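You operate a simulated robot arm through the tools that you are given. There is no shell and no other tool. Be economical: measure what you need, move in short steps, check, and stop when the job is done.

The job below is to be done with a simulated two-armed robot. You get a single attempt, and the scene is never put back.

TASK
Hold the two-band flask while you swap its funnel for the purple stopper.
Fine: funnel in its holder; flask on the cream plate, STIR knob to 2; spill no more than a few drops; leave the other stoppers and the red knob. Set down upright: flask with two bands.

It is judged by the outcome, as a careful person would: the job done as asked, and still so three seconds after it is handed in. It fails if anything else is knocked over, pushed out of place, dropped, spilled or broken. A push-on lid holds only when it is set on centred and level and pressed home; a screw cap is set on level and turned clockwise until tight.

THE ROBOT
Two 7-joint arms with two-finger parallel grippers on one trunk, on a base that drives. Base frame: it is fixed to the floor where the robot stands at the start and does not move with it; the origin is under the middle of the robot, x ahead of it, y to its left, z up; the surface under the hand at the start is at about z = 890. Lengths are in mm, angles in degrees, forces in N, time in s.
The left shoulder is at the start at [70, 156, 1080], the right one opposite. Places, roughly: black knob on the cream plate [600, -400, 900]; cup of the grey funnel holder [500, 100, 900]; red knob on the cream plate [600, -300, 900]; tall teal stopper [500, -1250, 1000]; top of the cream stir plate [700, -300, 1000]. Payload 3.91 kg a hand.
Tool frame (each hand has its own): the origin (TCP) lies between the finger pads and is the grasp point; the fingertips stand 30 mm ahead of it; z points along the fingers, y is the line along which they close. The gripper opens to 110 mm. The fingers are 20 mm wide and 10 mm thick; the gripper's body (48 by 112 mm) begins 55 mm behind the TCP.
Orientation is that of the tool frame in the base frame, as a unit quaternion [x, y, z, w]. With the fingers straight down and closing along the base's y, the tool's x points along the base's -x, its y along +y and its z along -z.

THE INTERFACE
- The arms move only by the tool move_arm. It takes "left_deltas", "right_deltas" or both (then of equal length, played together; a hand with none holds still); each is a list of rows, each a list of 7 numbers: the shift along the base's x, y, z in units of 40 mm (1.0 is 40 mm), then the turn, a rotation vector about the base's x, y, z in units of 6 degrees (1.0 is 6 degrees), then the opening, from 0 (shut) to 1 (fully open). In form: [[dx, dy, dz, wx, wy, wz, fingers], ...]. A call has 1 to 8 rows; each row shifts and turns the commanded pose from where the row before left it. A call with a number of a shift or a turn outside -1 to 1 is refused whole. Rows are played at 5 a second. More than 50 mm and 8.6 degrees between two rows, or a gripper value outside its range, and nothing of the call is played. Where a pose cannot be reached the arm comes as near as it can. A force on the tool above 90 N (or 10 N above the force at the start of the call, whichever is more), or a blocked arm, ends the call early, and 0.2 s more pass. The fingers move at their own pace (about 108 mm/s each) and stop on an object; they squeeze with about 23 N. The grip force told is the motor's: it shows also when the fingers shut on nothing. Time passes only in rows, and 0.2 s behind the last, so rows that do not move let the fingers close. The reply holds the time, the measured pose of the TCP, the force on the tool along the base axes, the opening and the grip force, in the units named above and with some noise, with the torque about the TCP (base axes, N m) and any sound that the robot's microphone picked up.
- Cameras (640 x 400 px; columns grow to the right, rows downward): "scene" is now at [135.6, -31.1, 1317.4]; the picture's right is [-0.33, -0.95, 0.00], its down [-0.44, 0.15, -0.89] and it looks along [0.84, -0.29, -0.46] (base axes); focal length 259 px, centre (320, 200). "left" rides on the left gripper at [72, -17, -103] in its tool frame; the picture's right is [0.23, 0.97, 0.00], its down [-0.76, 0.18, -0.62] and it looks along [-0.61, 0.14, 0.78] (tool axes); focal length 222 px, centre (320, 200). "right" rides on the right gripper at [72, 17, -103] in its tool frame; the picture's right is [-0.23, 0.97, 0.00], its down [-0.76, -0.18, -0.62] and it looks along [-0.61, -0.14, 0.78] (tool axes); focal length 222 px, centre (320, 200). There is no depth. A picture from a camera that has moved, and an enlarged one, comes with that camera's place and axes in the base frame and with its lens.
- grab_frame(camera): a new picture of that camera. It takes no simulated time.
- move_column(by): slides the trunk up (or, below 0, down) by that many mm; the arms and the scene camera ride with it, the base frame stays. It gives what a move gives, with no picture.
- drive_base(legs): drives the robot by 1 to 6 legs, each [ahead, left, turn to the left] in mm, mm and degrees, along the robot's own axes; the way and the turn of a leg run together, so that a leg with both is an arc; at most 1500 mm and 180 degrees a leg. The arms and the cameras ride along, it lands a little off, and it stops where it bumps. It gives what a move gives.
- aim_head(pan, tilt): turns the head with the scene camera to pan (to the left, within 86 degrees either way) and tilt (down, from -29 to 69), counted from straight ahead of the robot. It gives what a move gives.
- zoom(camera, box): a new picture of the part [left, top, right, bottom] of that camera's present view, enlarged. It takes no simulated time.
- job_done(): hands the job in; it is judged then, once.

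Work in short steps. Places have to be worked out from the pictures, the camera data and where the tool is seen: move nearer, look again, correct. Check each grasp and each placing, and mend what went wrong. You have 120 turns and 92 pictures in all, those below and enlarged ones among them. Open the grippers and draw the arms clear of the work before you hand the job in, unless the task says otherwise; then end with one line.

The tools are called after "Emit:" by a JSON object that holds its "name" and its "arguments". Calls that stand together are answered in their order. move_arm: Moves the arms, as the interface text tells. Its arguments: {"type":"object","properties":{"left_deltas":{"type":"array"},"right_deltas":{"type":"array"}},"required":[]} The other tools are called the same way: move_column (by) slides the trunk up or down; drive_base (legs) drives the base; aim_head (pan, tilt) turns the head that bears the scene camera; grab_frame (camera) takes a picture; zoom (camera, box) takes an enlarged picture of a part of a camera's view; job_done () hands the job in.

At the start:

```text
t: 0.0
left_ee_pos: [630.1, 115.6, 1227.0]
left_tcp_rot: [0.0, 1.0, 0.0, 0.0]
left_force: [-0.7, 0.0, 0.4]
left_wrist_torque: [0.01, 0.0, -0.01]
left_opening: 110.2
left_finger_force: 0.1
right_ee_pos: [556.1, -487.7, 1194.8]
right_tcp_rot: [0.0, 1.0, 0.001, 0.0]
right_force: [0.0, -0.5, 0.0]
right_wrist_torque: [0.05, -0.01, 0.03]
right_opening: 110.0
right_finger_force: 0.1
trunk travel left (down, up): [-525.0, 415.0]
robot x, y, heading: [1.1, 4.5, -0.0]
head pan, tilt: [-19.1, 27.5]
```

scene: 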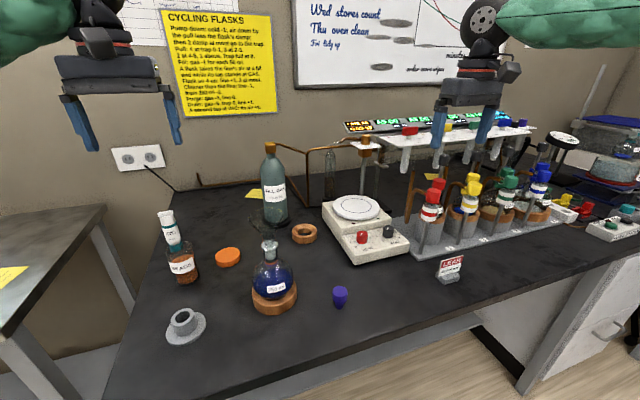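
right: 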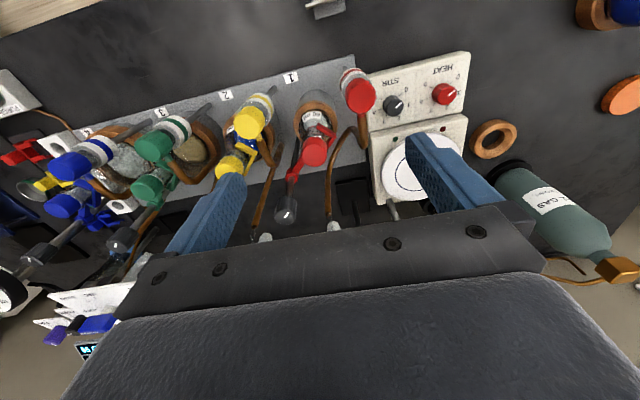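
left: 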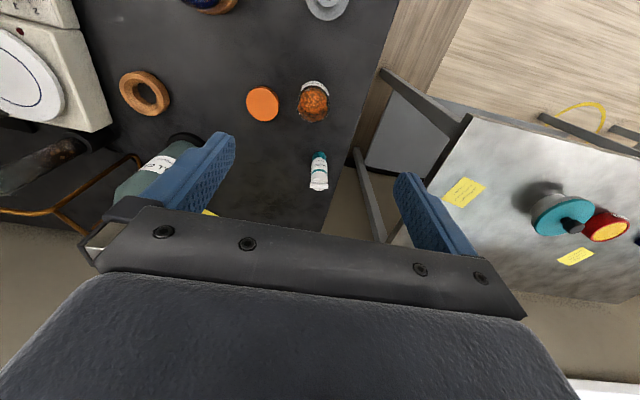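

I start with close-ups of the blue flask and the stopper area to identify things.

Emit:
{"name": "zoom", "arguments": {"camera": "scene", "box": [150, 200, 370, 340]}}

Emit:
{"name": "zoom", "arguments": {"camera": "scene", "box": [400, 100, 640, 260]}}

Emit:
{"name": "zoom", "arguments": {"camera": "scene", "box": [310, 180, 430, 260]}}

```text
2.86 times, centred on (260, 270) of scene
camera zoom: at [135.6, -31.1, 1317.4], right [-0.33, -0.95, 0.0], down [-0.44, 0.15, -0.89], along [0.84, -0.29, -0.46], focal length 741 px, centre (491, 0)
```

zoom: 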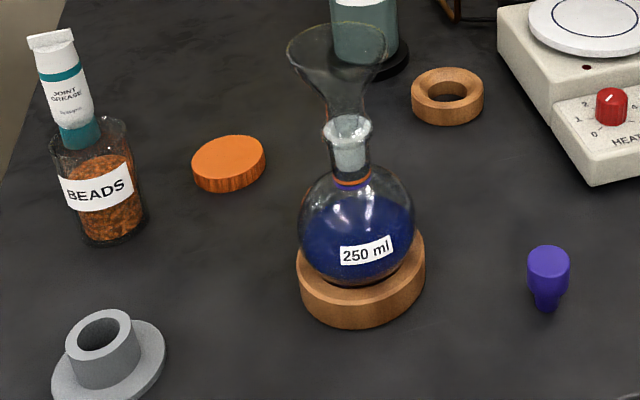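

```text
2.50 times, centred on (520, 180) of scene
camera zoom: at [135.6, -31.1, 1317.4], right [-0.33, -0.95, 0.0], down [-0.44, 0.15, -0.89], along [0.84, -0.29, -0.46], focal length 648 px, centre (-180, 250)
```

zoom: 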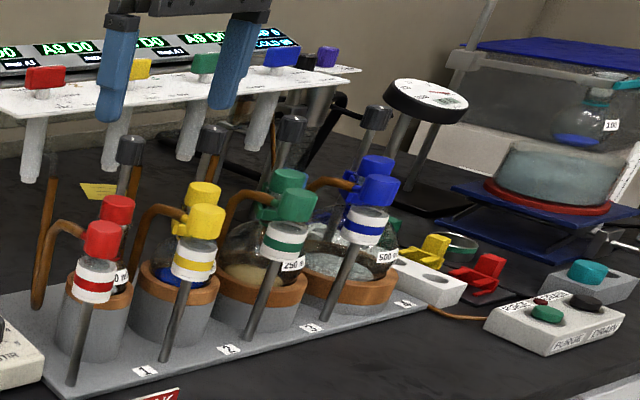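

```text
5.00 times, centred on (370, 220) of scene
camera zoom: at [135.6, -31.1, 1317.4], right [-0.33, -0.95, 0.0], down [-0.44, 0.15, -0.89], along [0.84, -0.29, -0.46], focal length 1297 px, centre (70, 100)
```

zoom: 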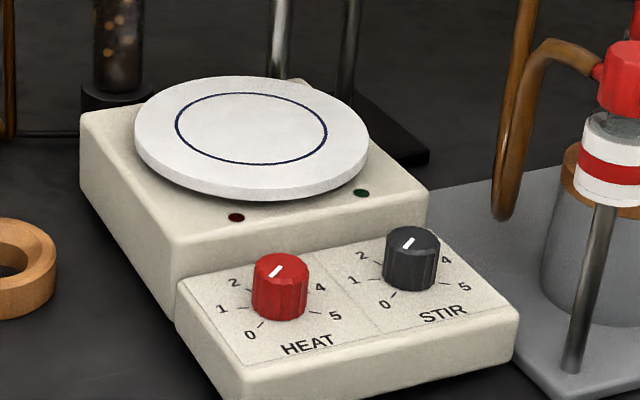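

The blue-liquid flask carries a glass funnel; I need to check its bands and look for other candidates to the right.

Emit:
{"name": "zoom", "arguments": {"camera": "scene", "box": [240, 220, 304, 260]}}

Emit:
{"name": "aim_head", "arguments": {"pan": -65, "tilt": 25}}

Emit:
{"name": "grab_frame", "arguments": {"camera": "scene"}}

Emit:
{"name": "aim_head", "arguments": {"pan": 50, "tilt": 30}}

Emit:
{"name": "grab_frame", "arguments": {"camera": "scene"}}

```text
10.00 times, centred on (272, 240) of scene
camera zoom: at [135.6, -31.1, 1317.4], right [-0.33, -0.95, 0.0], down [-0.44, 0.15, -0.89], along [0.84, -0.29, -0.46], focal length 2593 px, centre (800, -200)
```

zoom: 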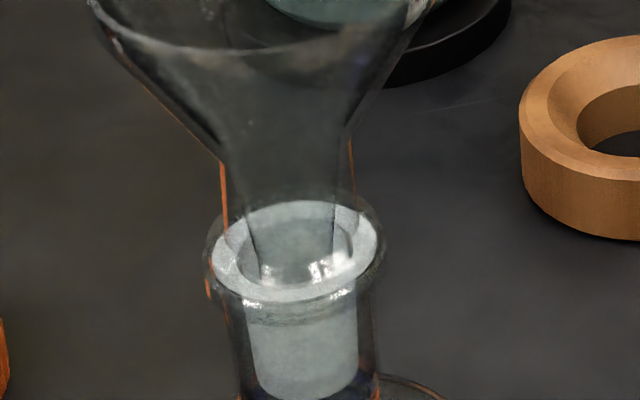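

```text
t: 1.1
left_ee_pos: [629.8, 116.0, 1227.7]
left_tcp_rot: [0.0, 1.0, 0.0, 0.001]
left_force: [0.2, -0.3, 0.2]
left_wrist_torque: [-0.03, 0.03, -0.01]
left_opening: 110.0
left_finger_force: 0.0
right_ee_pos: [556.7, -486.9, 1193.9]
right_tcp_rot: [0.0, 1.0, 0.0, 0.0]
right_force: [0.7, -0.4, 1.2]
right_wrist_torque: [0.02, -0.02, 0.0]
right_opening: 110.0
right_finger_force: 0.0
trunk travel left (down, up): [-525.0, 415.0]
robot x, y, heading: [-2.3, 0.3, -0.3]
head pan, tilt: [-65.0, 25.0]
```

```text
84 pictures are left
camera scene: at [88.2, -84.7, 1321.5], right [-0.91, -0.42, 0.0], down [-0.18, 0.38, -0.91], along [0.38, -0.82, -0.42], focal length 259 px, centre (320, 200)
```

scene: 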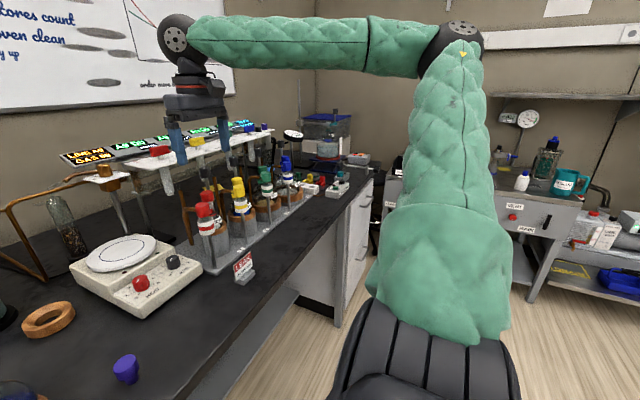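

```text
t: 3.1
left_ee_pos: [629.6, 115.5, 1227.3]
left_tcp_rot: [0.0, 1.0, 0.001, 0.0]
left_force: [0.2, 0.3, -0.2]
left_wrist_torque: [0.03, -0.02, -0.01]
left_opening: 110.0
left_finger_force: 0.2
right_ee_pos: [556.4, -487.5, 1195.1]
right_tcp_rot: [0.0, 1.0, 0.0, 0.0]
right_force: [0.1, 0.3, -0.4]
right_wrist_torque: [0.02, -0.01, -0.01]
right_opening: 109.9
right_finger_force: 0.1
trunk travel left (down, up): [-525.0, 415.0]
robot x, y, heading: [-3.2, 1.3, -0.0]
head pan, tilt: [50.0, 30.0]
```

```text
83 pictures are left
camera scene: at [107.4, 68.0, 1313.5], right [0.77, -0.64, 0.0], down [-0.32, -0.38, -0.87], along [0.56, 0.66, -0.5], focal length 259 px, centre (320, 200)
```

scene: 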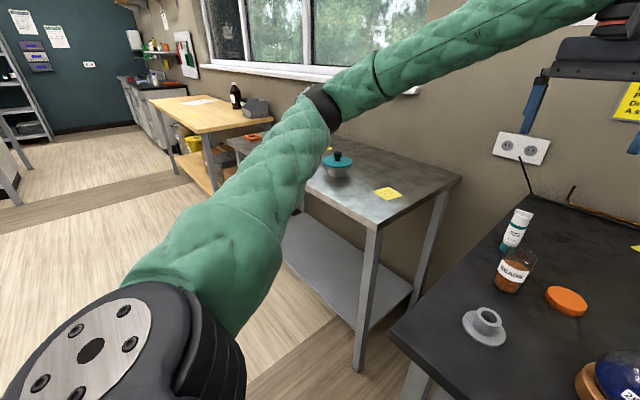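

The only flask with a funnel is the blue 250 ml one, at about [523,-65]. Its lip is near z≈1024, the stopper is near [471,-190] and the holder near [511,99]. I'll back the base up for elbow room and look again.

Emit:
{"name": "drive_base", "arguments": {"legs": [[-150, 0, 0]]}}

Emit:
{"name": "aim_head", "arguments": {"pan": -8, "tilt": 30}}

Emit:
{"name": "grab_frame", "arguments": {"camera": "scene"}}

Emit:
{"name": "grab_frame", "arguments": {"camera": "right"}}

```text
t: 4.4
left_ee_pos: [481.0, 115.9, 1228.6]
left_tcp_rot: [0.0, 1.0, 0.0, 0.0]
left_force: [-0.7, -0.1, 0.4]
left_wrist_torque: [-0.01, 0.0, 0.01]
left_opening: 109.8
left_finger_force: 0.1
right_ee_pos: [406.6, -486.8, 1195.4]
right_tcp_rot: [0.002, 1.0, 0.0, 0.001]
right_force: [-1.0, 0.0, -0.2]
right_wrist_torque: [0.02, -0.03, 0.01]
right_opening: 109.9
right_finger_force: 0.1
trunk travel left (down, up): [-525.0, 415.0]
robot x, y, heading: [-147.9, -3.4, -0.0]
head pan, tilt: [50.0, 30.0]
```

```text
t: 5.7
left_ee_pos: [482.8, 115.6, 1228.3]
left_tcp_rot: [0.0, 1.0, 0.0, 0.0]
left_force: [0.0, 0.6, 0.0]
left_wrist_torque: [0.0, 0.0, -0.02]
left_opening: 110.0
left_finger_force: 0.0
right_ee_pos: [408.5, -487.6, 1193.9]
right_tcp_rot: [0.001, 1.0, 0.0, 0.0]
right_force: [-0.1, -0.6, 0.4]
right_wrist_torque: [0.03, 0.0, 0.04]
right_opening: 110.0
right_finger_force: 0.0
trunk travel left (down, up): [-525.0, 415.0]
robot x, y, heading: [-148.5, 0.5, 0.1]
head pan, tilt: [-8.0, 30.0]
```

```text
82 pictures are left
camera scene: at [-8.5, -13.8, 1313.5], right [-0.14, -0.99, 0.0], down [-0.5, 0.07, -0.87], along [0.86, -0.12, -0.5], focal length 259 px, centre (320, 200)
```

scene: 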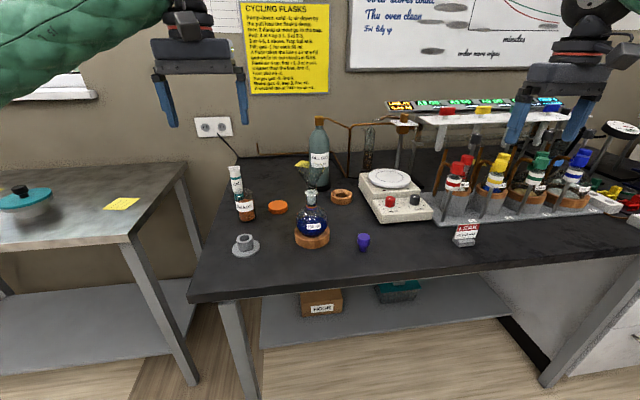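

```text
81 pictures are left
camera right: at [336.9, -470.1, 1298.5], right [0.23, 0.97, 0.0], down [0.76, -0.18, 0.62], along [0.61, -0.14, -0.78], focal length 222 px, centre (320, 200)
```

right: 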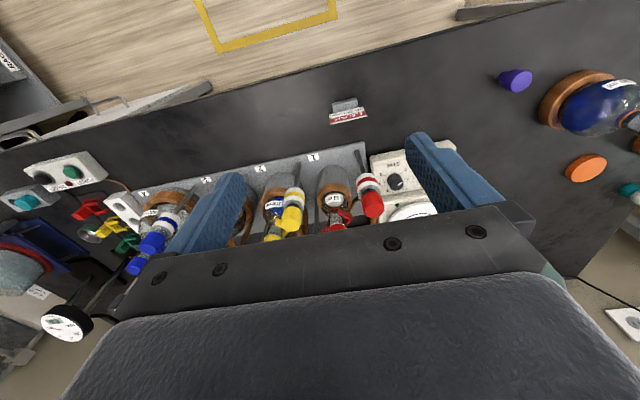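

The wrist view puts the purple stopper at about [475,-187]. I'll bring the right hand above it.

Emit:
{"name": "move_arm", "arguments": {"right_deltas": [[0.21, 0.93, -0.3, 0, 0, 0, 0.6], [0.21, 0.93, -0.4, 0, 0, 0, 0.6], [0.21, 0.93, -0.4, 0, 0, 0, 0.6], [0.21, 0.93, -0.4, 0, 0, 0, 0.6], [0.21, 0.93, -0.5, 0, 0, 0, 0.6], [0.21, 0.93, -0.5, 0, 0, 0, 0.6], [0.21, 0.93, -0.5, 0, 0, 0, 0.6], [0.21, 0.93, -0.5, 0, 0, 0, 0.6]]}}

Emit:
{"name": "grab_frame", "arguments": {"camera": "right"}}

```text
t: 7.5
left_ee_pos: [483.6, 116.6, 1225.8]
left_tcp_rot: [0.002, 1.0, -0.001, -0.001]
left_force: [-0.1, -0.1, -0.1]
left_wrist_torque: [-0.06, 0.0, -0.02]
left_opening: 110.1
left_finger_force: 0.0
right_ee_pos: [475.8, -189.4, 1056.0]
right_tcp_rot: [0.002, 1.0, -0.001, -0.001]
right_force: [0.6, 1.4, 0.2]
right_wrist_torque: [-0.02, 0.01, 0.03]
right_opening: 65.9
right_finger_force: 0.0
trunk travel left (down, up): [-525.0, 415.0]
robot x, y, heading: [-150.9, 1.1, -0.1]
head pan, tilt: [-8.0, 30.0]
```

```text
80 pictures are left
camera right: at [403.9, -172.8, 1159.9], right [0.23, 0.97, 0.0], down [0.76, -0.18, 0.62], along [0.61, -0.14, -0.78], focal length 222 px, centre (320, 200)
```

right: 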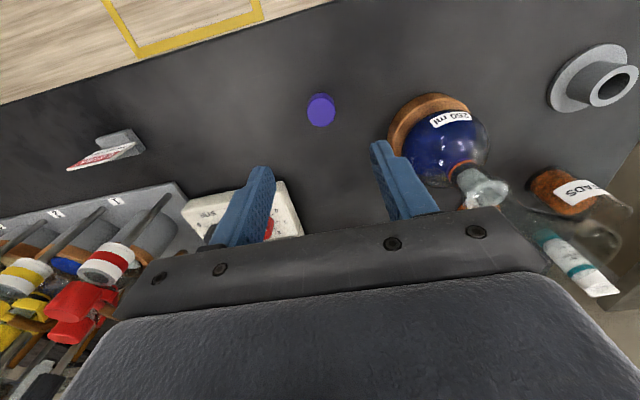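

Zoom for stopper details and the flask's bands.

Emit:
{"name": "zoom", "arguments": {"camera": "right", "box": [280, 80, 376, 140]}}

Emit:
{"name": "zoom", "arguments": {"camera": "right", "box": [380, 80, 540, 220]}}

Emit:
{"name": "zoom", "arguments": {"camera": "scene", "box": [280, 170, 400, 260]}}

```text
6.67 times, centred on (328, 110) of right
camera zoom: at [403.9, -172.8, 1159.9], right [0.23, 0.97, 0.0], down [0.76, -0.18, 0.62], along [0.61, -0.14, -0.78], focal length 1481 px, centre (267, 800)
```

zoom: 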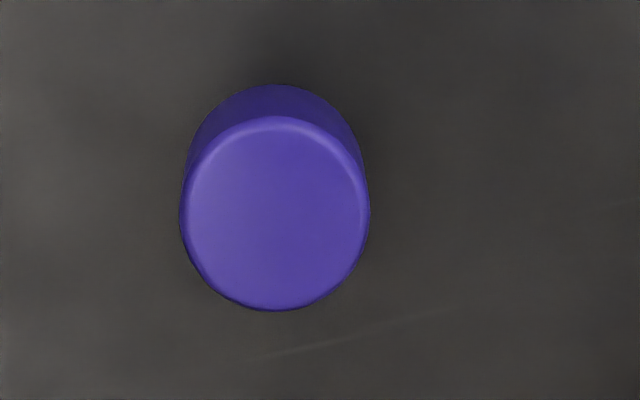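

```text
2.86 times, centred on (460, 150) of right
camera zoom: at [403.9, -172.8, 1159.9], right [0.23, 0.97, 0.0], down [0.76, -0.18, 0.62], along [0.61, -0.14, -0.78], focal length 635 px, centre (-80, 343)
```

zoom: 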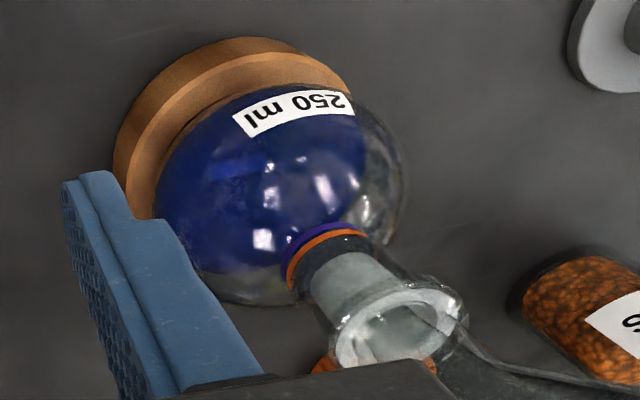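

```text
4.44 times, centred on (340, 215) of scene
camera zoom: at [-7.4, -12.5, 1313.3], right [-0.14, -0.99, 0.0], down [-0.5, 0.07, -0.87], along [0.86, -0.12, -0.5], focal length 1153 px, centre (231, 133)
```

zoom: 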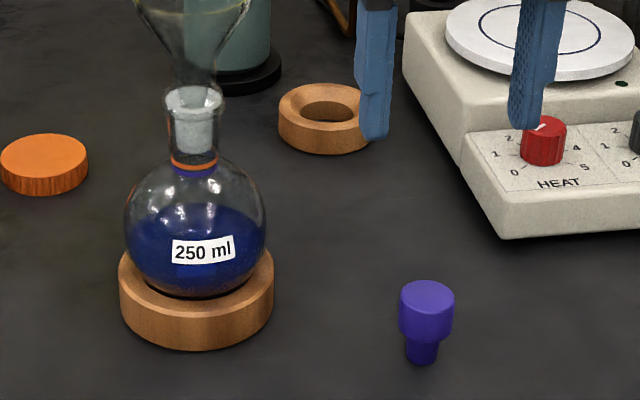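

Orange and purple bands confirm the flask. The stopper is at about [471,-186], with its head roughly z 910–940; I'll descend and grip the head.

Emit:
{"name": "move_arm", "arguments": {"right_deltas": [[-0.06, 0.04, -0.8, 0, 0, 0, 0.6], [-0.06, 0.04, -0.8, 0, 0, 0, 0.6], [0, 0, -0.8, 0, 0, 0, 0.6], [0, 0, -0.7, 0, 0, 0, 0.6], [0, 0, 0, 0, 0, 0, 0.6]]}}

Emit:
{"name": "grab_frame", "arguments": {"camera": "right"}}

```text
t: 8.7
left_ee_pos: [481.9, 116.3, 1228.1]
left_tcp_rot: [0.0, 1.0, 0.0, 0.0]
left_force: [-0.4, -0.5, 0.8]
left_wrist_torque: [0.01, -0.03, 0.0]
left_opening: 109.8
left_finger_force: 0.2
right_ee_pos: [470.9, -188.9, 930.3]
right_tcp_rot: [0.001, 1.0, 0.001, 0.001]
right_force: [0.3, 0.5, 0.5]
right_wrist_torque: [0.02, -0.01, 0.02]
right_opening: 65.9
right_finger_force: 0.1
trunk travel left (down, up): [-525.0, 415.0]
robot x, y, heading: [-145.6, -2.0, 0.1]
head pan, tilt: [-8.0, 30.0]
```

```text
76 pictures are left
camera right: at [397.8, -171.4, 1034.2], right [0.23, 0.97, 0.0], down [0.76, -0.18, 0.62], along [0.61, -0.14, -0.78], focal length 222 px, centre (320, 200)
```

right: 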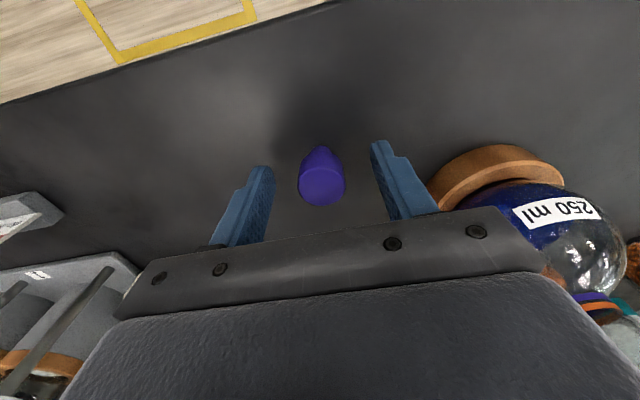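

The stopper sits between the pads; close and lift.

Emit:
{"name": "move_arm", "arguments": {"right_deltas": [[0, 0.02, 0, 0, 0, 0, 0.2], [0, 0, 0, 0, 0, 0, 0.0], [0, 0, 0, 0, 0, 0, 0.0], [0, 0, 0.5, 0, 0, 0, 0.0], [0, 0, 1, 0, 0, 0, 0.0], [0, 0, 1, 0, 0, 0, 0.0]]}}

Emit:
{"name": "grab_frame", "arguments": {"camera": "right"}}

```text
t: 10.1
left_ee_pos: [481.3, 116.1, 1227.4]
left_tcp_rot: [0.0, 1.0, 0.0, 0.0]
left_force: [0.2, -0.5, 0.5]
left_wrist_torque: [0.0, 0.02, 0.02]
left_opening: 110.0
left_finger_force: 0.1
right_ee_pos: [471.1, -185.9, 1028.8]
right_tcp_rot: [0.001, 1.0, 0.0, 0.0]
right_force: [0.2, 0.2, 0.0]
right_wrist_torque: [-0.02, -0.01, -0.04]
right_opening: 27.9
right_finger_force: 23.3
trunk travel left (down, up): [-525.0, 415.0]
robot x, y, heading: [-147.1, -0.6, 0.2]
head pan, tilt: [-8.0, 30.0]
```

```text
75 pictures are left
camera right: at [399.4, -168.7, 1133.4], right [0.23, 0.97, 0.0], down [0.76, -0.18, 0.62], along [0.61, -0.14, -0.78], focal length 222 px, centre (320, 200)
```

right: 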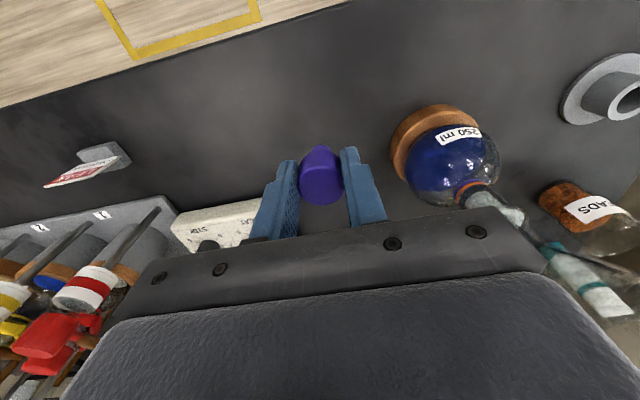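

Stopper held (28 mm head). I'll carry it in front of the flask to a spot at about [443,20] within easy reach of the left hand and stand it there.

Emit:
{"name": "move_arm", "arguments": {"right_deltas": [[-0.7, 0.3, 0.4, 0, 0, 0, 0.0], [0, 0.97, 0, 0, 0, 0, 0.0], [0, 0.97, 0, 0, 0, 0, 0.0], [0, 0.97, 0, 0, 0, 0, 0.0], [0, 0.97, 0, 0, 0, 0, 0.0], [0, 0.97, 0, 0, 0, 0, 0.0], [0, 0, 0, 0, 0, 0, 0.0]]}}

Emit:
{"name": "grab_frame", "arguments": {"camera": "right"}}

```text
t: 11.7
left_ee_pos: [482.7, 116.2, 1229.0]
left_tcp_rot: [0.0, 1.0, -0.002, 0.0]
left_force: [0.4, 0.5, 0.4]
left_wrist_torque: [-0.03, 0.0, 0.01]
left_opening: 110.1
left_finger_force: 0.0
right_ee_pos: [443.2, -15.4, 1046.7]
right_tcp_rot: [0.001, 1.0, 0.0, 0.001]
right_force: [0.2, -0.3, 0.5]
right_wrist_torque: [0.01, -0.03, -0.02]
right_opening: 28.1
right_finger_force: 22.8
right hand out of reach, approached as far as the arm can: row 6
trunk travel left (down, up): [-525.0, 415.0]
robot x, y, heading: [-145.6, -0.3, 0.2]
head pan, tilt: [-8.0, 30.0]
```

```text
74 pictures are left
camera right: at [371.3, 0.9, 1149.8], right [0.23, 0.97, 0.0], down [0.76, -0.18, 0.62], along [0.61, -0.14, -0.78], focal length 222 px, centre (320, 200)
```

right: 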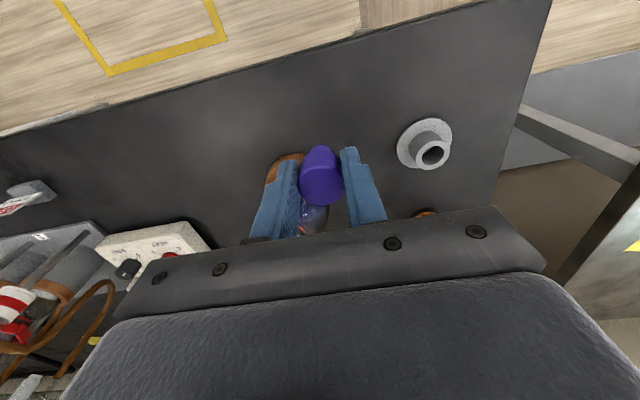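

The right arm's reach ends at y≈-15, which is still a usable spot. I'll set the stopper down at [443,-15].

Emit:
{"name": "move_arm", "arguments": {"right_deltas": [[0, 0, -0.95, 0, 0, 0, 0.0], [0, 0, -0.95, 0, 0, 0, 0.0], [0, 0, -0.5, 0, 0, 0, 0.0], [0, 0, -0.3, 0, 0, 0, 0.0], [0, 0, -0.12, 0, 0, 0, 0.0], [0, 0, 0, 0, 0, 0, 0.0]]}}

```text
t: 13.1
left_ee_pos: [482.3, 114.5, 1227.3]
left_tcp_rot: [0.001, 1.0, 0.0, 0.0]
left_force: [-0.6, 0.2, -0.2]
left_wrist_torque: [-0.04, 0.03, -0.02]
left_opening: 109.9
left_finger_force: 0.2
right_ee_pos: [440.4, -34.2, 936.6]
right_tcp_rot: [0.002, 1.0, 0.001, 0.0]
right_force: [-0.7, 0.3, 1.0]
right_wrist_torque: [0.0, -0.02, 0.01]
right_opening: 28.0
right_finger_force: 23.5
right hand out of reach, approached as far as the arm can: row 2, 3, 4
trunk travel left (down, up): [-525.0, 415.0]
robot x, y, heading: [-148.7, -1.1, -0.0]
head pan, tilt: [-8.0, 30.0]
```

At the edge of reach, at y=-34. I'll shift the base 50 mm left so the hand comes to y≈15, still holding the stopper above the table.

Emit:
{"name": "drive_base", "arguments": {"legs": [[0, 50, 0]]}}

Emit:
{"name": "grab_frame", "arguments": {"camera": "right"}}

```text
t: 14.0
left_ee_pos: [484.6, 168.5, 1226.2]
left_tcp_rot: [-0.001, 1.0, -0.001, -0.002]
left_force: [0.7, 0.7, -0.1]
left_wrist_torque: [-0.09, -0.04, -0.03]
left_opening: 110.0
left_finger_force: 0.1
right_ee_pos: [440.4, 18.1, 937.0]
right_tcp_rot: [0.0, 1.0, 0.001, 0.0]
right_force: [0.8, 0.8, 0.0]
right_wrist_torque: [-0.04, 0.01, 0.02]
right_opening: 27.9
right_finger_force: 23.3
trunk travel left (down, up): [-525.0, 415.0]
robot x, y, heading: [-149.5, 49.9, -0.0]
head pan, tilt: [-8.0, 30.0]
```

```text
73 pictures are left
camera right: at [368.9, 35.7, 1041.2], right [0.23, 0.97, 0.0], down [0.76, -0.18, 0.62], along [0.61, -0.14, -0.78], focal length 222 px, centre (320, 200)
```

right: 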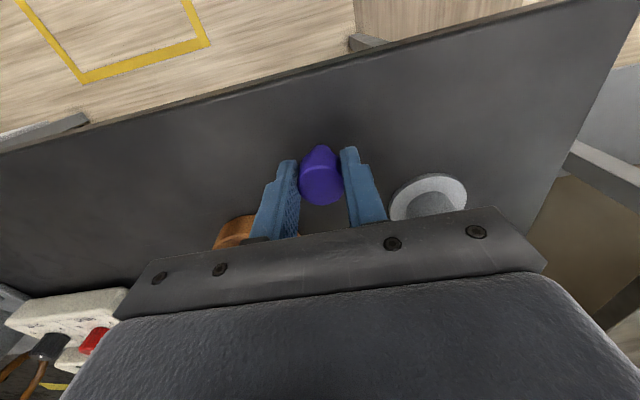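

Now lower gently until contact (with a slight inward shift to stay in reach).

Emit:
{"name": "move_arm", "arguments": {"right_deltas": [[0.0, -0.1, -0.1, 0, 0, 0, 0.0], [0, 0, -0.05, 0, 0, 0, 0.0], [0, 0, 0, 0, 0, 0, 0.0]]}}

```text
t: 14.8
left_ee_pos: [483.0, 164.9, 1227.9]
left_tcp_rot: [-0.001, 1.0, 0.0, 0.0]
left_force: [0.3, -0.3, 0.3]
left_wrist_torque: [0.03, 0.02, 0.0]
left_opening: 109.9
left_finger_force: 0.1
right_ee_pos: [440.5, 13.6, 930.2]
right_tcp_rot: [0.0, 1.0, 0.002, 0.0]
right_force: [-0.4, 0.0, -0.7]
right_wrist_torque: [0.03, -0.01, 0.0]
right_opening: 28.0
right_finger_force: 23.4
trunk travel left (down, up): [-525.0, 415.0]
robot x, y, heading: [-147.0, 49.1, 0.2]
head pan, tilt: [-8.0, 30.0]
```

Height matches the pick-up height; release with fingers opening modestly, then rise.

Emit:
{"name": "move_arm", "arguments": {"right_deltas": [[0, 0, -0.02, 0, 0, 0, 0.3], [0, 0, 0, 0, 0, 0, 0.4], [0, 0, 0, 0, 0, 0, 0.5], [0, 0, 0.9, 0, 0, 0, 0.5], [0, -0.2, 1, 0, 0, 0, 0.5], [0, -0.2, 1, 0, 0, 0, 0.6]]}}

Emit:
{"name": "grab_frame", "arguments": {"camera": "right"}}

```text
t: 16.2
left_ee_pos: [480.9, 166.3, 1228.3]
left_tcp_rot: [-0.001, 1.0, 0.0, 0.001]
left_force: [-0.5, 0.3, -0.6]
left_wrist_torque: [-0.02, -0.04, -0.02]
left_opening: 109.8
left_finger_force: 0.0
right_ee_pos: [438.0, -4.3, 1045.5]
right_tcp_rot: [0.0, 1.0, 0.0, 0.001]
right_force: [0.1, 0.3, -0.2]
right_wrist_torque: [0.01, -0.04, -0.01]
right_opening: 66.4
right_finger_force: 0.0
trunk travel left (down, up): [-525.0, 415.0]
robot x, y, heading: [-148.7, 45.0, -0.2]
head pan, tilt: [-8.0, 30.0]
```

```text
72 pictures are left
camera right: at [366.1, 13.0, 1150.5], right [0.23, 0.97, 0.0], down [0.76, -0.18, 0.62], along [0.61, -0.14, -0.78], focal length 222 px, centre (320, 200)
```

right: 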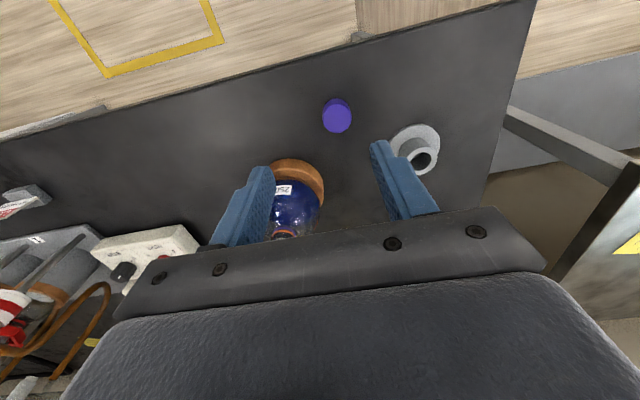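

Stopper stands at about [440,14]. Next I retreat the right hand to the right while pitching its fingers to horizontal.

Emit:
{"name": "move_arm", "arguments": {"right_deltas": [[0, -0.8, 0.1, 0, -1, 0, 0.8], [0, -0.8, 0.1, 0, -1, 0, 0.8], [0, -0.8, 0.1, 0, -1, 0, 0.8], [0, -0.8, 0.1, 0, -1, 0, 0.8], [0, -0.8, 0.1, 0, -1, 0, 0.8], [0, -0.8, 0, 0, -1, 0, 0.8], [0, -0.8, 0, 0, -1, 0, 0.8], [0, -0.4, 0, 0, -1, 0, 0.8]]}}

Emit:
{"name": "move_arm", "arguments": {"right_deltas": [[0, 0, 0, 0, -1, 0, 0.8], [0, 0, 0, 0, -1, 0, 0.8], [0, 0, 0, 0, -1, 0, 0.8], [0, 0, 0, 0, -1, 0, 0.8], [0, 0, 0, 0, -1, 0, 0.8], [0, 0, 0, 0, -1, 0, 0.8], [0, 0, 0, 0, -1, 0, 0.8], [0, 0, 0, 0, 0, 1, 0.8]]}}

```text
t: 18.0
left_ee_pos: [483.3, 165.6, 1227.2]
left_tcp_rot: [-0.001, 1.0, 0.0, 0.0]
left_force: [0.1, 1.1, 0.3]
left_wrist_torque: [0.01, -0.03, 0.0]
left_opening: 109.9
left_finger_force: 0.0
right_ee_pos: [440.8, -243.2, 1067.4]
right_tcp_rot: [0.0, 0.913, 0.001, 0.407]
right_force: [0.1, 0.4, -0.5]
right_wrist_torque: [0.04, -0.04, 0.02]
right_opening: 88.2
right_finger_force: 0.1
trunk travel left (down, up): [-525.0, 415.0]
robot x, y, heading: [-148.3, 47.6, -0.1]
head pan, tilt: [-8.0, 30.0]
```

```text
t: 19.8
left_ee_pos: [481.2, 164.8, 1228.2]
left_tcp_rot: [-0.001, 1.0, 0.0, 0.001]
left_force: [0.1, -0.1, -0.3]
left_wrist_torque: [-0.01, -0.04, -0.01]
left_opening: 109.9
left_finger_force: 0.0
right_ee_pos: [502.6, -252.5, 1078.9]
right_tcp_rot: [-0.038, 0.706, 0.038, 0.706]
right_force: [-1.1, 0.0, -0.2]
right_wrist_torque: [0.03, 0.04, 0.03]
right_opening: 87.9
right_finger_force: 0.0
right hand out of reach, approached as far as the arm can: row 1, 2, 3, 4, 5, 6
trunk travel left (down, up): [-525.0, 415.0]
robot x, y, heading: [-143.6, 49.2, -0.1]
head pan, tilt: [-8.0, 30.0]
```

Horizontal pitch reached with the wrist at its near limit; yawing toward the flask frees it. I continue the yaw.

Emit:
{"name": "move_arm", "arguments": {"right_deltas": [[0, 0, 0, 0, 0, 1, 0.7], [0, 0, 0, 0, 0, 1, 0.7], [0, 0, 0, 0, 0, 1, 0.7], [0, 0, 0, 0, 0, 1, 0.7], [0, 0, 0, 0, 0, 1, 0.7], [0, 0, 0, 0, 0, 1, 0.7], [0, 0, 0, 0, 0, 1, 0.7], [0, 0, 0, 0, 0, 1, 0.7]]}}

Emit:
{"name": "move_arm", "arguments": {"right_deltas": [[0, 0, 0, 0, 0, 1, 0.7], [0, 0, 0, 0, 0, 1, 0.7], [0, 0, 0, 0, 0, 0, 0.7]]}}

Emit:
{"name": "grab_frame", "arguments": {"camera": "right"}}

Emit:
{"name": "grab_frame", "arguments": {"camera": "scene"}}

```text
t: 21.6
left_ee_pos: [484.3, 164.3, 1227.0]
left_tcp_rot: [-0.001, 1.0, 0.0, 0.0]
left_force: [0.0, 0.4, -0.5]
left_wrist_torque: [-0.01, -0.01, 0.04]
left_opening: 109.8
left_finger_force: 0.1
right_ee_pos: [502.0, -249.3, 1079.8]
right_tcp_rot: [-0.277, 0.65, 0.278, 0.651]
right_force: [0.0, 1.0, -0.9]
right_wrist_torque: [-0.01, 0.02, 0.01]
right_opening: 77.1
right_finger_force: 0.0
right hand out of reach, approached as far as the arm can: row 7, 8
trunk travel left (down, up): [-525.0, 415.0]
robot x, y, heading: [-144.0, 50.7, -0.1]
head pan, tilt: [-8.0, 30.0]
```

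```text
t: 22.4
left_ee_pos: [484.3, 165.7, 1227.5]
left_tcp_rot: [-0.001, 1.0, 0.0, 0.0]
left_force: [-0.2, 1.0, 0.4]
left_wrist_torque: [0.0, 0.0, -0.02]
left_opening: 109.9
left_finger_force: 0.0
right_ee_pos: [504.0, -241.0, 1070.8]
right_tcp_rot: [-0.295, 0.662, 0.28, 0.63]
right_force: [0.5, 0.3, -0.3]
right_wrist_torque: [0.02, 0.0, 0.02]
right_opening: 77.1
right_finger_force: 0.0
right hand out of reach, approached as far as the arm can: row 1, 2
trunk travel left (down, up): [-525.0, 415.0]
robot x, y, heading: [-146.6, 48.1, 0.2]
head pan, tilt: [-8.0, 30.0]
```

```text
71 pictures are left
camera right: at [420.0, -308.8, 1004.4], right [-0.72, 0.66, 0.23], down [-0.26, -0.55, 0.79], along [0.65, 0.51, 0.57], focal length 222 px, centre (320, 200)
```

right: 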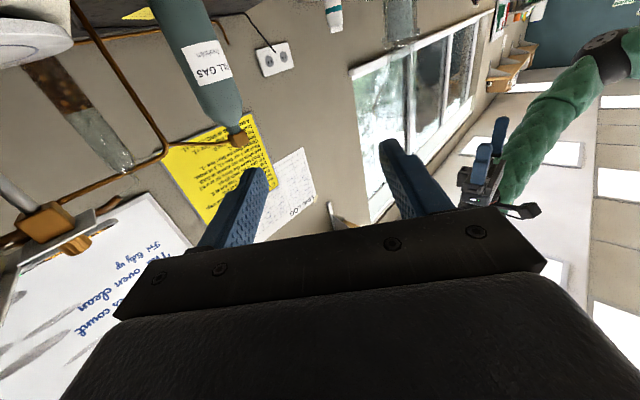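

```text
70 pictures are left
camera scene: at [-8.1, 35.5, 1313.5], right [-0.14, -0.99, 0.0], down [-0.5, 0.07, -0.87], along [0.86, -0.12, -0.5], focal length 259 px, centre (320, 200)
```

scene: 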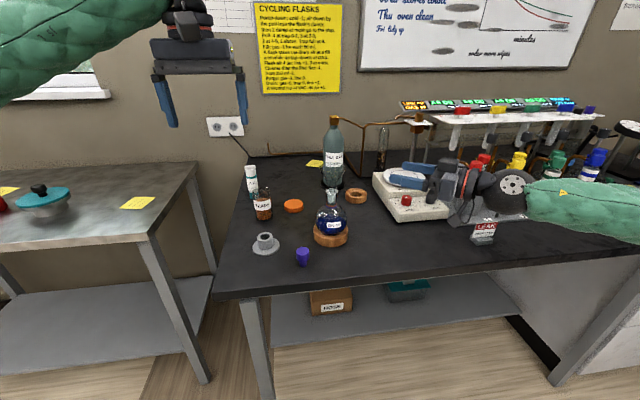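

Yaw stops near 48°, which is usable. The wrist is near its minimum reach, so I'll back the base 80 mm more and then recheck the flask's position.

Emit:
{"name": "drive_base", "arguments": {"legs": [[-80, 0, 0]]}}

Emit:
{"name": "zoom", "arguments": {"camera": "scene", "box": [250, 160, 410, 260]}}

```text
t: 23.5
left_ee_pos: [399.2, 165.4, 1230.1]
left_tcp_rot: [-0.001, 1.0, 0.0, 0.001]
left_force: [-0.4, 0.0, -0.4]
left_wrist_torque: [0.02, -0.05, -0.02]
left_opening: 110.0
left_finger_force: 0.1
right_ee_pos: [420.4, -238.8, 1070.6]
right_tcp_rot: [-0.296, 0.661, 0.281, 0.63]
right_force: [-0.5, 0.4, 0.8]
right_wrist_torque: [0.02, 0.03, -0.05]
right_opening: 77.0
right_finger_force: 0.1
trunk travel left (down, up): [-525.0, 415.0]
robot x, y, heading: [-227.3, 48.3, 0.2]
head pan, tilt: [-8.0, 30.0]
```

```text
4.00 times, centred on (330, 210) of scene
camera zoom: at [-90.9, 35.5, 1313.8], right [-0.14, -0.99, 0.0], down [-0.49, 0.07, -0.87], along [0.86, -0.12, -0.5], focal length 1037 px, centre (280, 160)
```

zoom: 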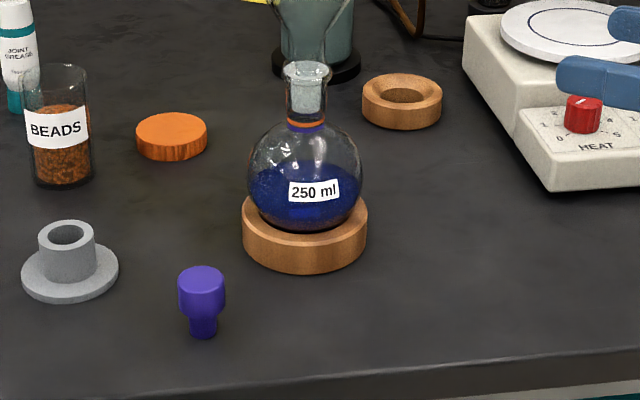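

Flask neck axis about [525–535,-67], lip z≈1022, bands z≈983, so I'll grip at z≈1003. Moving the right hand to a pre-grasp about 110 mm short.

Emit:
{"name": "move_arm", "arguments": {"right_deltas": [[0.3, 0.6, -0.6, 0, 0, 0, 0.7], [0.3, 0.8, -0.6, 0, 0, 0, 0.7], [0.3, 0.8, -0.5, 0, 0, 0, 0.7], [0, 0, 0, 0, 0, 0, 0.7]]}}

Emit:
{"name": "grab_frame", "arguments": {"camera": "right"}}

Emit:
{"name": "zoom", "arguments": {"camera": "scene", "box": [250, 140, 490, 290]}}

```text
t: 24.5
left_ee_pos: [401.3, 164.9, 1228.8]
left_tcp_rot: [-0.001, 1.0, 0.0, 0.001]
left_force: [-0.3, -0.2, -0.9]
left_wrist_torque: [0.01, 0.0, -0.01]
left_opening: 110.0
left_finger_force: 0.1
right_ee_pos: [458.9, -153.6, 1003.0]
right_tcp_rot: [-0.296, 0.661, 0.281, 0.629]
right_force: [0.8, -0.5, 0.2]
right_wrist_torque: [-0.02, 0.03, -0.01]
right_opening: 76.8
right_finger_force: 0.0
trunk travel left (down, up): [-525.0, 415.0]
robot x, y, heading: [-228.6, 51.2, 0.1]
head pan, tilt: [-8.0, 30.0]
```

```text
68 pictures are left
camera right: at [375.6, -220.9, 937.2], right [-0.72, 0.66, 0.23], down [-0.26, -0.55, 0.79], along [0.65, 0.51, 0.57], focal length 222 px, centre (320, 200)
```

right: 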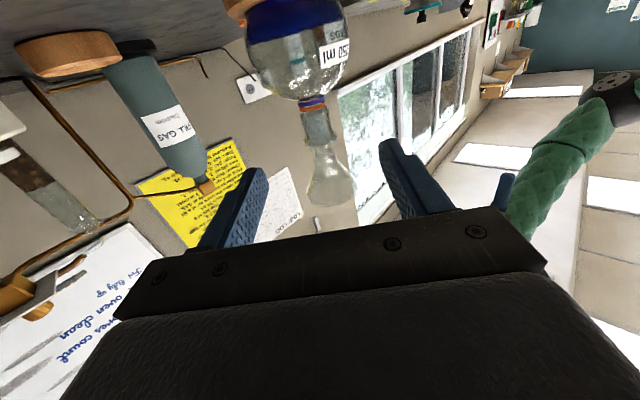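

```text
2.67 times, centred on (370, 215) of scene
camera zoom: at [-90.0, 34.7, 1313.7], right [-0.14, -0.99, 0.0], down [-0.49, 0.07, -0.87], along [0.86, -0.12, -0.5], focal length 692 px, centre (187, 160)
```

zoom: 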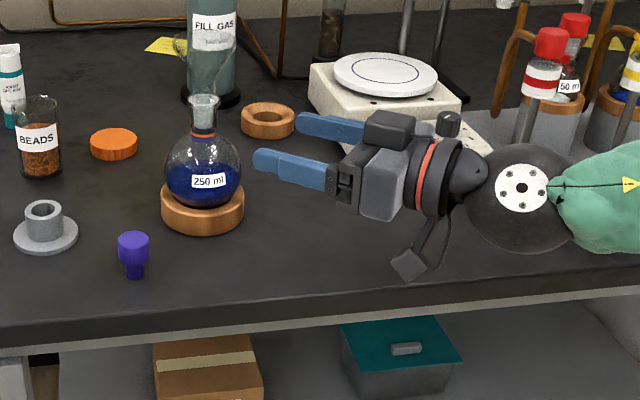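

Triangulating both cameras gives the flask axis at about [538,-70], almost exactly on the hand's line, 115 mm ahead. I advance with open fingers to surround the neck.

Emit:
{"name": "move_arm", "arguments": {"right_deltas": [[0.64, 0.71, -0.03, 0, 0, 0, 0.7], [0.64, 0.71, -0.03, 0, 0, 0, 0.7], [0.55, 0.61, 0, 0, 0, 0, 0.7], [0, 0, 0, 0, 0, 0, 0.7]]}}

Emit:
{"name": "grab_frame", "arguments": {"camera": "right"}}

Emit:
{"name": "zoom", "arguments": {"camera": "scene", "box": [260, 140, 420, 240]}}

```text
t: 25.5
left_ee_pos: [401.2, 165.4, 1227.7]
left_tcp_rot: [0.0, 1.0, 0.001, 0.0]
left_force: [0.1, -0.2, 0.3]
left_wrist_torque: [0.01, 0.02, 0.01]
left_opening: 110.1
left_finger_force: 0.0
right_ee_pos: [531.3, -70.7, 1000.0]
right_tcp_rot: [-0.296, 0.661, 0.281, 0.629]
right_force: [-0.3, 0.3, 0.3]
right_wrist_torque: [0.01, -0.02, 0.01]
right_opening: 77.0
right_finger_force: 0.1
trunk travel left (down, up): [-525.0, 415.0]
robot x, y, heading: [-225.7, 50.8, 0.3]
head pan, tilt: [-8.0, 30.0]
```

```text
66 pictures are left
camera right: at [447.9, -139.2, 934.2], right [-0.72, 0.66, 0.23], down [-0.26, -0.55, 0.79], along [0.65, 0.51, 0.57], focal length 222 px, centre (320, 200)
```

right: 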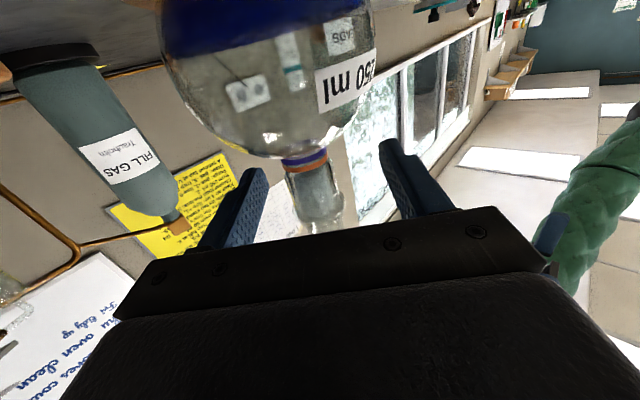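

```text
4.00 times, centred on (340, 190) of scene
camera zoom: at [-89.4, 34.8, 1313.6], right [-0.14, -0.99, 0.0], down [-0.5, 0.07, -0.87], along [0.86, -0.12, -0.5], focal length 1037 px, centre (240, 240)
```

zoom: 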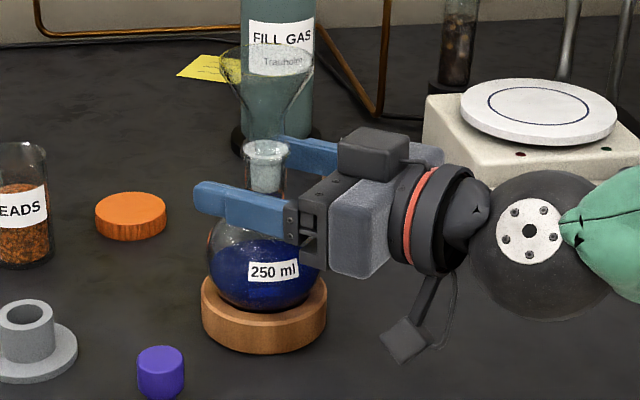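

The neck appears about 4 mm to the -y of the TCP. I correct it and close the fingers gently in steps.

Emit:
{"name": "move_arm", "arguments": {"right_deltas": [[0.02, -0.1, 0, 0, 0, 0, 0.7], [0, 0, 0, 0, 0, 0, 0.5], [0, 0, 0, 0, 0, 0, 0.36], [0, 0, 0, 0, 0, 0, 0.33]]}}

Emit:
{"name": "grab_frame", "arguments": {"camera": "right"}}

```text
t: 26.5
left_ee_pos: [402.2, 166.4, 1228.2]
left_tcp_rot: [-0.001, 1.0, 0.0, 0.0]
left_force: [0.0, -0.6, -0.4]
left_wrist_torque: [-0.04, 0.03, 0.01]
left_opening: 110.1
left_finger_force: 0.2
right_ee_pos: [533.4, -73.6, 1000.0]
right_tcp_rot: [-0.296, 0.662, 0.281, 0.629]
right_force: [-0.3, 0.1, -0.2]
right_wrist_torque: [-0.01, -0.02, 0.0]
right_opening: 36.3
right_finger_force: 0.0
trunk travel left (down, up): [-525.0, 415.0]
robot x, y, heading: [-227.2, 49.1, 0.1]
head pan, tilt: [-8.0, 30.0]
```

```text
64 pictures are left
camera right: at [450.0, -142.8, 934.0], right [-0.72, 0.66, 0.23], down [-0.26, -0.55, 0.79], along [0.65, 0.51, 0.57], focal length 222 px, centre (320, 200)
```

right: 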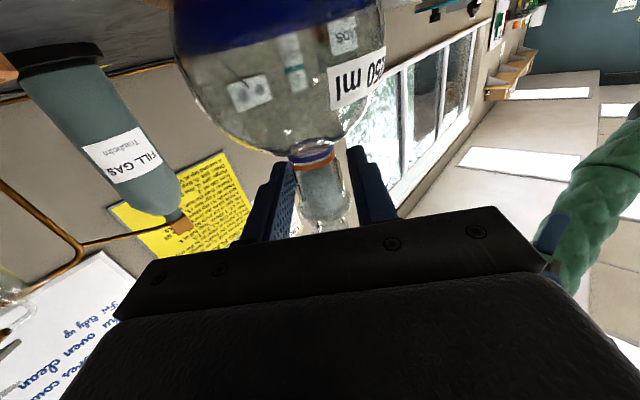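

Neck is centred between the pads; close fully.

Emit:
{"name": "move_arm", "arguments": {"right_deltas": [[0, 0, 0, 0, 0, 0, 0.27], [0, 0, 0, 0, 0, 0, 0.22], [0, 0, 0, 0, 0, 0, 0.0], [0, 0, 0, 0, 0, 0, 0.0]]}}

Emit:
{"name": "zoom", "arguments": {"camera": "scene", "box": [260, 140, 420, 240]}}

```text
t: 27.5
left_ee_pos: [402.8, 166.7, 1227.1]
left_tcp_rot: [-0.001, 1.0, 0.0, 0.0]
left_force: [-0.5, 0.4, -0.4]
left_wrist_torque: [0.03, -0.03, 0.02]
left_opening: 110.3
left_finger_force: 0.1
right_ee_pos: [533.8, -74.3, 1000.7]
right_tcp_rot: [-0.296, 0.662, 0.281, 0.629]
right_force: [1.8, -0.4, 0.6]
right_wrist_torque: [-0.08, -0.09, 0.03]
right_opening: 28.1
right_finger_force: 23.1
trunk travel left (down, up): [-525.0, 415.0]
robot x, y, heading: [-232.5, 51.0, 0.1]
head pan, tilt: [-8.0, 30.0]
```

```text
4.00 times, centred on (340, 190) of scene
camera zoom: at [-88.6, 35.5, 1313.5], right [-0.14, -0.99, 0.0], down [-0.5, 0.07, -0.87], along [0.86, -0.12, -0.5], focal length 1037 px, centre (240, 240)
```

zoom: 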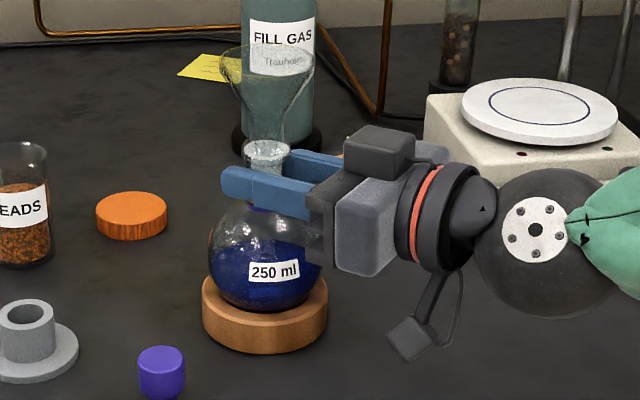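

Grip on the neck is firm (28 mm), with the lip near z≈1021 and exposed funnel stem at about 1022–1043. Now I turn the left hand: yaw +108° so its camera ends on top, before pitching horizontal.

Emit:
{"name": "move_arm", "arguments": {"left_deltas": [[0.2, 0, 0, 0, 0, 1, 0.8], [0.2, 0, 0, 0, 0, 1, 0.8], [0.2, 0, 0, 0, 0, 1, 0.8], [0.2, 0, 0, 0, 0, 1, 0.8], [0.2, 0, 0, 0, 0, 1, 0.8], [0.2, 0, 0, 0, 0, 1, 0.8], [0.2, 0, 0, 0, 0, 1, 0.8], [0.2, 0, 0, 0, 0, 1, 0.8]]}}

Emit:
{"name": "move_arm", "arguments": {"left_deltas": [[0, 0, 0, 0, 0, 1, 0.8], [0, 0, 0, 0, 0, 1, 0.8], [0, 0, 0, 0, 0, 1, 0.8], [0, 0, 0, 0, 0, 1, 0.8], [0, 0, 0, 0, 0, 1, 0.8], [0, 0, 0, 0, 0, 1, 0.8], [0, 0, 0, 0, 0, 1, 0.8], [0, 0, 0, 0, 0, 1, 0.8]]}}

```text
t: 29.3
left_ee_pos: [465.8, 165.9, 1226.9]
left_tcp_rot: [-0.408, 0.913, 0.0, 0.0]
left_force: [-0.4, 0.2, 0.4]
left_wrist_torque: [0.03, 0.01, -0.01]
left_opening: 88.2
left_finger_force: 0.1
right_ee_pos: [533.7, -74.5, 999.5]
right_tcp_rot: [-0.297, 0.662, 0.281, 0.629]
right_force: [1.6, -1.4, 0.2]
right_wrist_torque: [-0.04, -0.11, 0.02]
right_opening: 28.4
right_finger_force: 22.8
trunk travel left (down, up): [-525.0, 415.0]
robot x, y, heading: [-232.1, 49.6, 0.1]
head pan, tilt: [-8.0, 30.0]
```

```text
t: 31.1
left_ee_pos: [465.4, 166.9, 1227.9]
left_tcp_rot: [0.744, -0.668, 0.001, 0.0]
left_force: [-0.2, 0.2, 0.5]
left_wrist_torque: [0.02, 0.0, -0.03]
left_opening: 88.1
left_finger_force: 0.1
right_ee_pos: [533.6, -74.6, 999.2]
right_tcp_rot: [-0.296, 0.661, 0.282, 0.629]
right_force: [0.6, -0.7, 0.8]
right_wrist_torque: [0.02, -0.05, -0.03]
right_opening: 28.3
right_finger_force: 22.8
trunk travel left (down, up): [-525.0, 415.0]
robot x, y, heading: [-229.4, 50.9, -0.2]
head pan, tilt: [-8.0, 30.0]
```

96° yaw went well; two more steps, then pitch.

Emit:
{"name": "move_arm", "arguments": {"left_deltas": [[0, 0, 0, 0, 0, 1, 0.8], [0, 0, 0, 0, 0, 1, 0.8], [0, 0, -0.3, -0.95, -0.31, 0, 0.8], [0, 0, -0.3, -0.95, -0.31, 0, 0.8], [0, 0, -0.3, -0.95, -0.31, 0, 0.8], [0, 0, -0.3, -0.95, -0.31, 0, 0.8], [0, 0, -0.3, -0.95, -0.31, 0, 0.8], [0, 0, -0.3, -0.95, -0.31, 0, 0.8]]}}

Emit:
{"name": "move_arm", "arguments": {"left_deltas": [[0, 0, -0.3, -0.95, -0.31, 0, 0.7], [0, 0, -0.3, -0.95, -0.31, 0, 0.7], [0, 0, 0, -0.95, -0.31, 0, 0.7], [0, 0, 0, -0.95, -0.31, 0, 0.7], [0, 0, 0, -0.95, -0.31, 0, 0.7], [0, 0, 0, -0.95, -0.31, 0, 0.7], [0, 0, 0, -0.95, -0.31, 0, 0.7], [0, 0, 0, -0.95, -0.31, 0, 0.7]]}}

Emit:
{"name": "grab_frame", "arguments": {"camera": "left"}}

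Emit:
{"name": "grab_frame", "arguments": {"camera": "scene"}}

```text
t: 32.9
left_ee_pos: [466.0, 167.1, 1158.0]
left_tcp_rot: [0.77, -0.558, 0.251, 0.181]
left_force: [-0.9, 0.5, -0.2]
left_wrist_torque: [-0.01, -0.01, 0.01]
left_opening: 88.1
left_finger_force: 0.0
right_ee_pos: [532.9, -73.7, 1000.1]
right_tcp_rot: [-0.296, 0.662, 0.281, 0.629]
right_force: [-1.3, 0.6, -0.5]
right_wrist_torque: [-0.03, 0.03, -0.01]
right_opening: 28.5
right_finger_force: 23.0
trunk travel left (down, up): [-525.0, 415.0]
robot x, y, heading: [-227.5, 49.5, 0.0]
head pan, tilt: [-8.0, 30.0]
```

```text
t: 34.7
left_ee_pos: [466.4, 166.0, 1131.4]
left_tcp_rot: [0.602, -0.436, 0.541, 0.393]
left_force: [-0.2, -0.4, -1.1]
left_wrist_torque: [0.0, 0.03, -0.02]
left_opening: 76.8
left_finger_force: 0.2
right_ee_pos: [533.7, -75.4, 1000.4]
right_tcp_rot: [-0.296, 0.662, 0.281, 0.629]
right_force: [-0.2, 0.6, -0.3]
right_wrist_torque: [0.04, -0.01, -0.05]
right_opening: 28.4
right_finger_force: 22.8
trunk travel left (down, up): [-525.0, 415.0]
robot x, y, heading: [-226.9, 48.2, 0.3]
head pan, tilt: [-8.0, 30.0]
```

```text
62 pictures are left
camera left: at [452.7, 263.5, 1214.8], right [-0.92, -0.33, 0.23], down [-0.39, 0.61, -0.69], along [0.09, -0.72, -0.68], focal length 222 px, centre (320, 200)
```

left: 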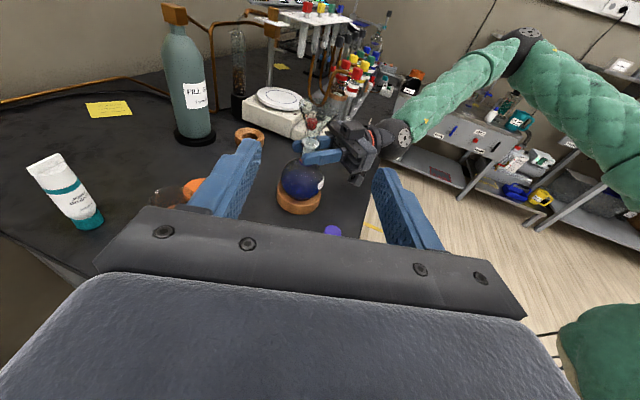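

```text
61 pictures are left
camera scene: at [-88.6, 35.8, 1313.5], right [-0.14, -0.99, 0.0], down [-0.5, 0.07, -0.87], along [0.86, -0.12, -0.5], focal length 259 px, centre (320, 200)
```

scene: 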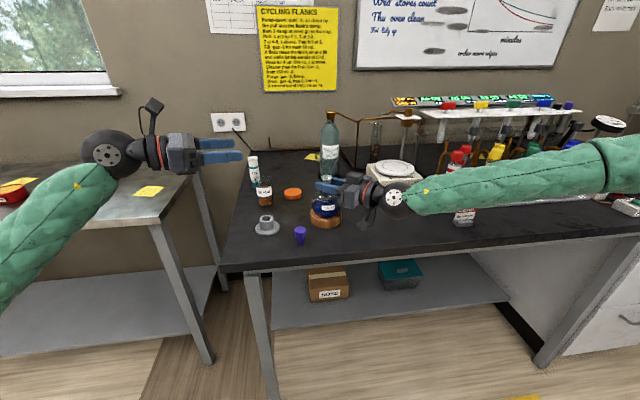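

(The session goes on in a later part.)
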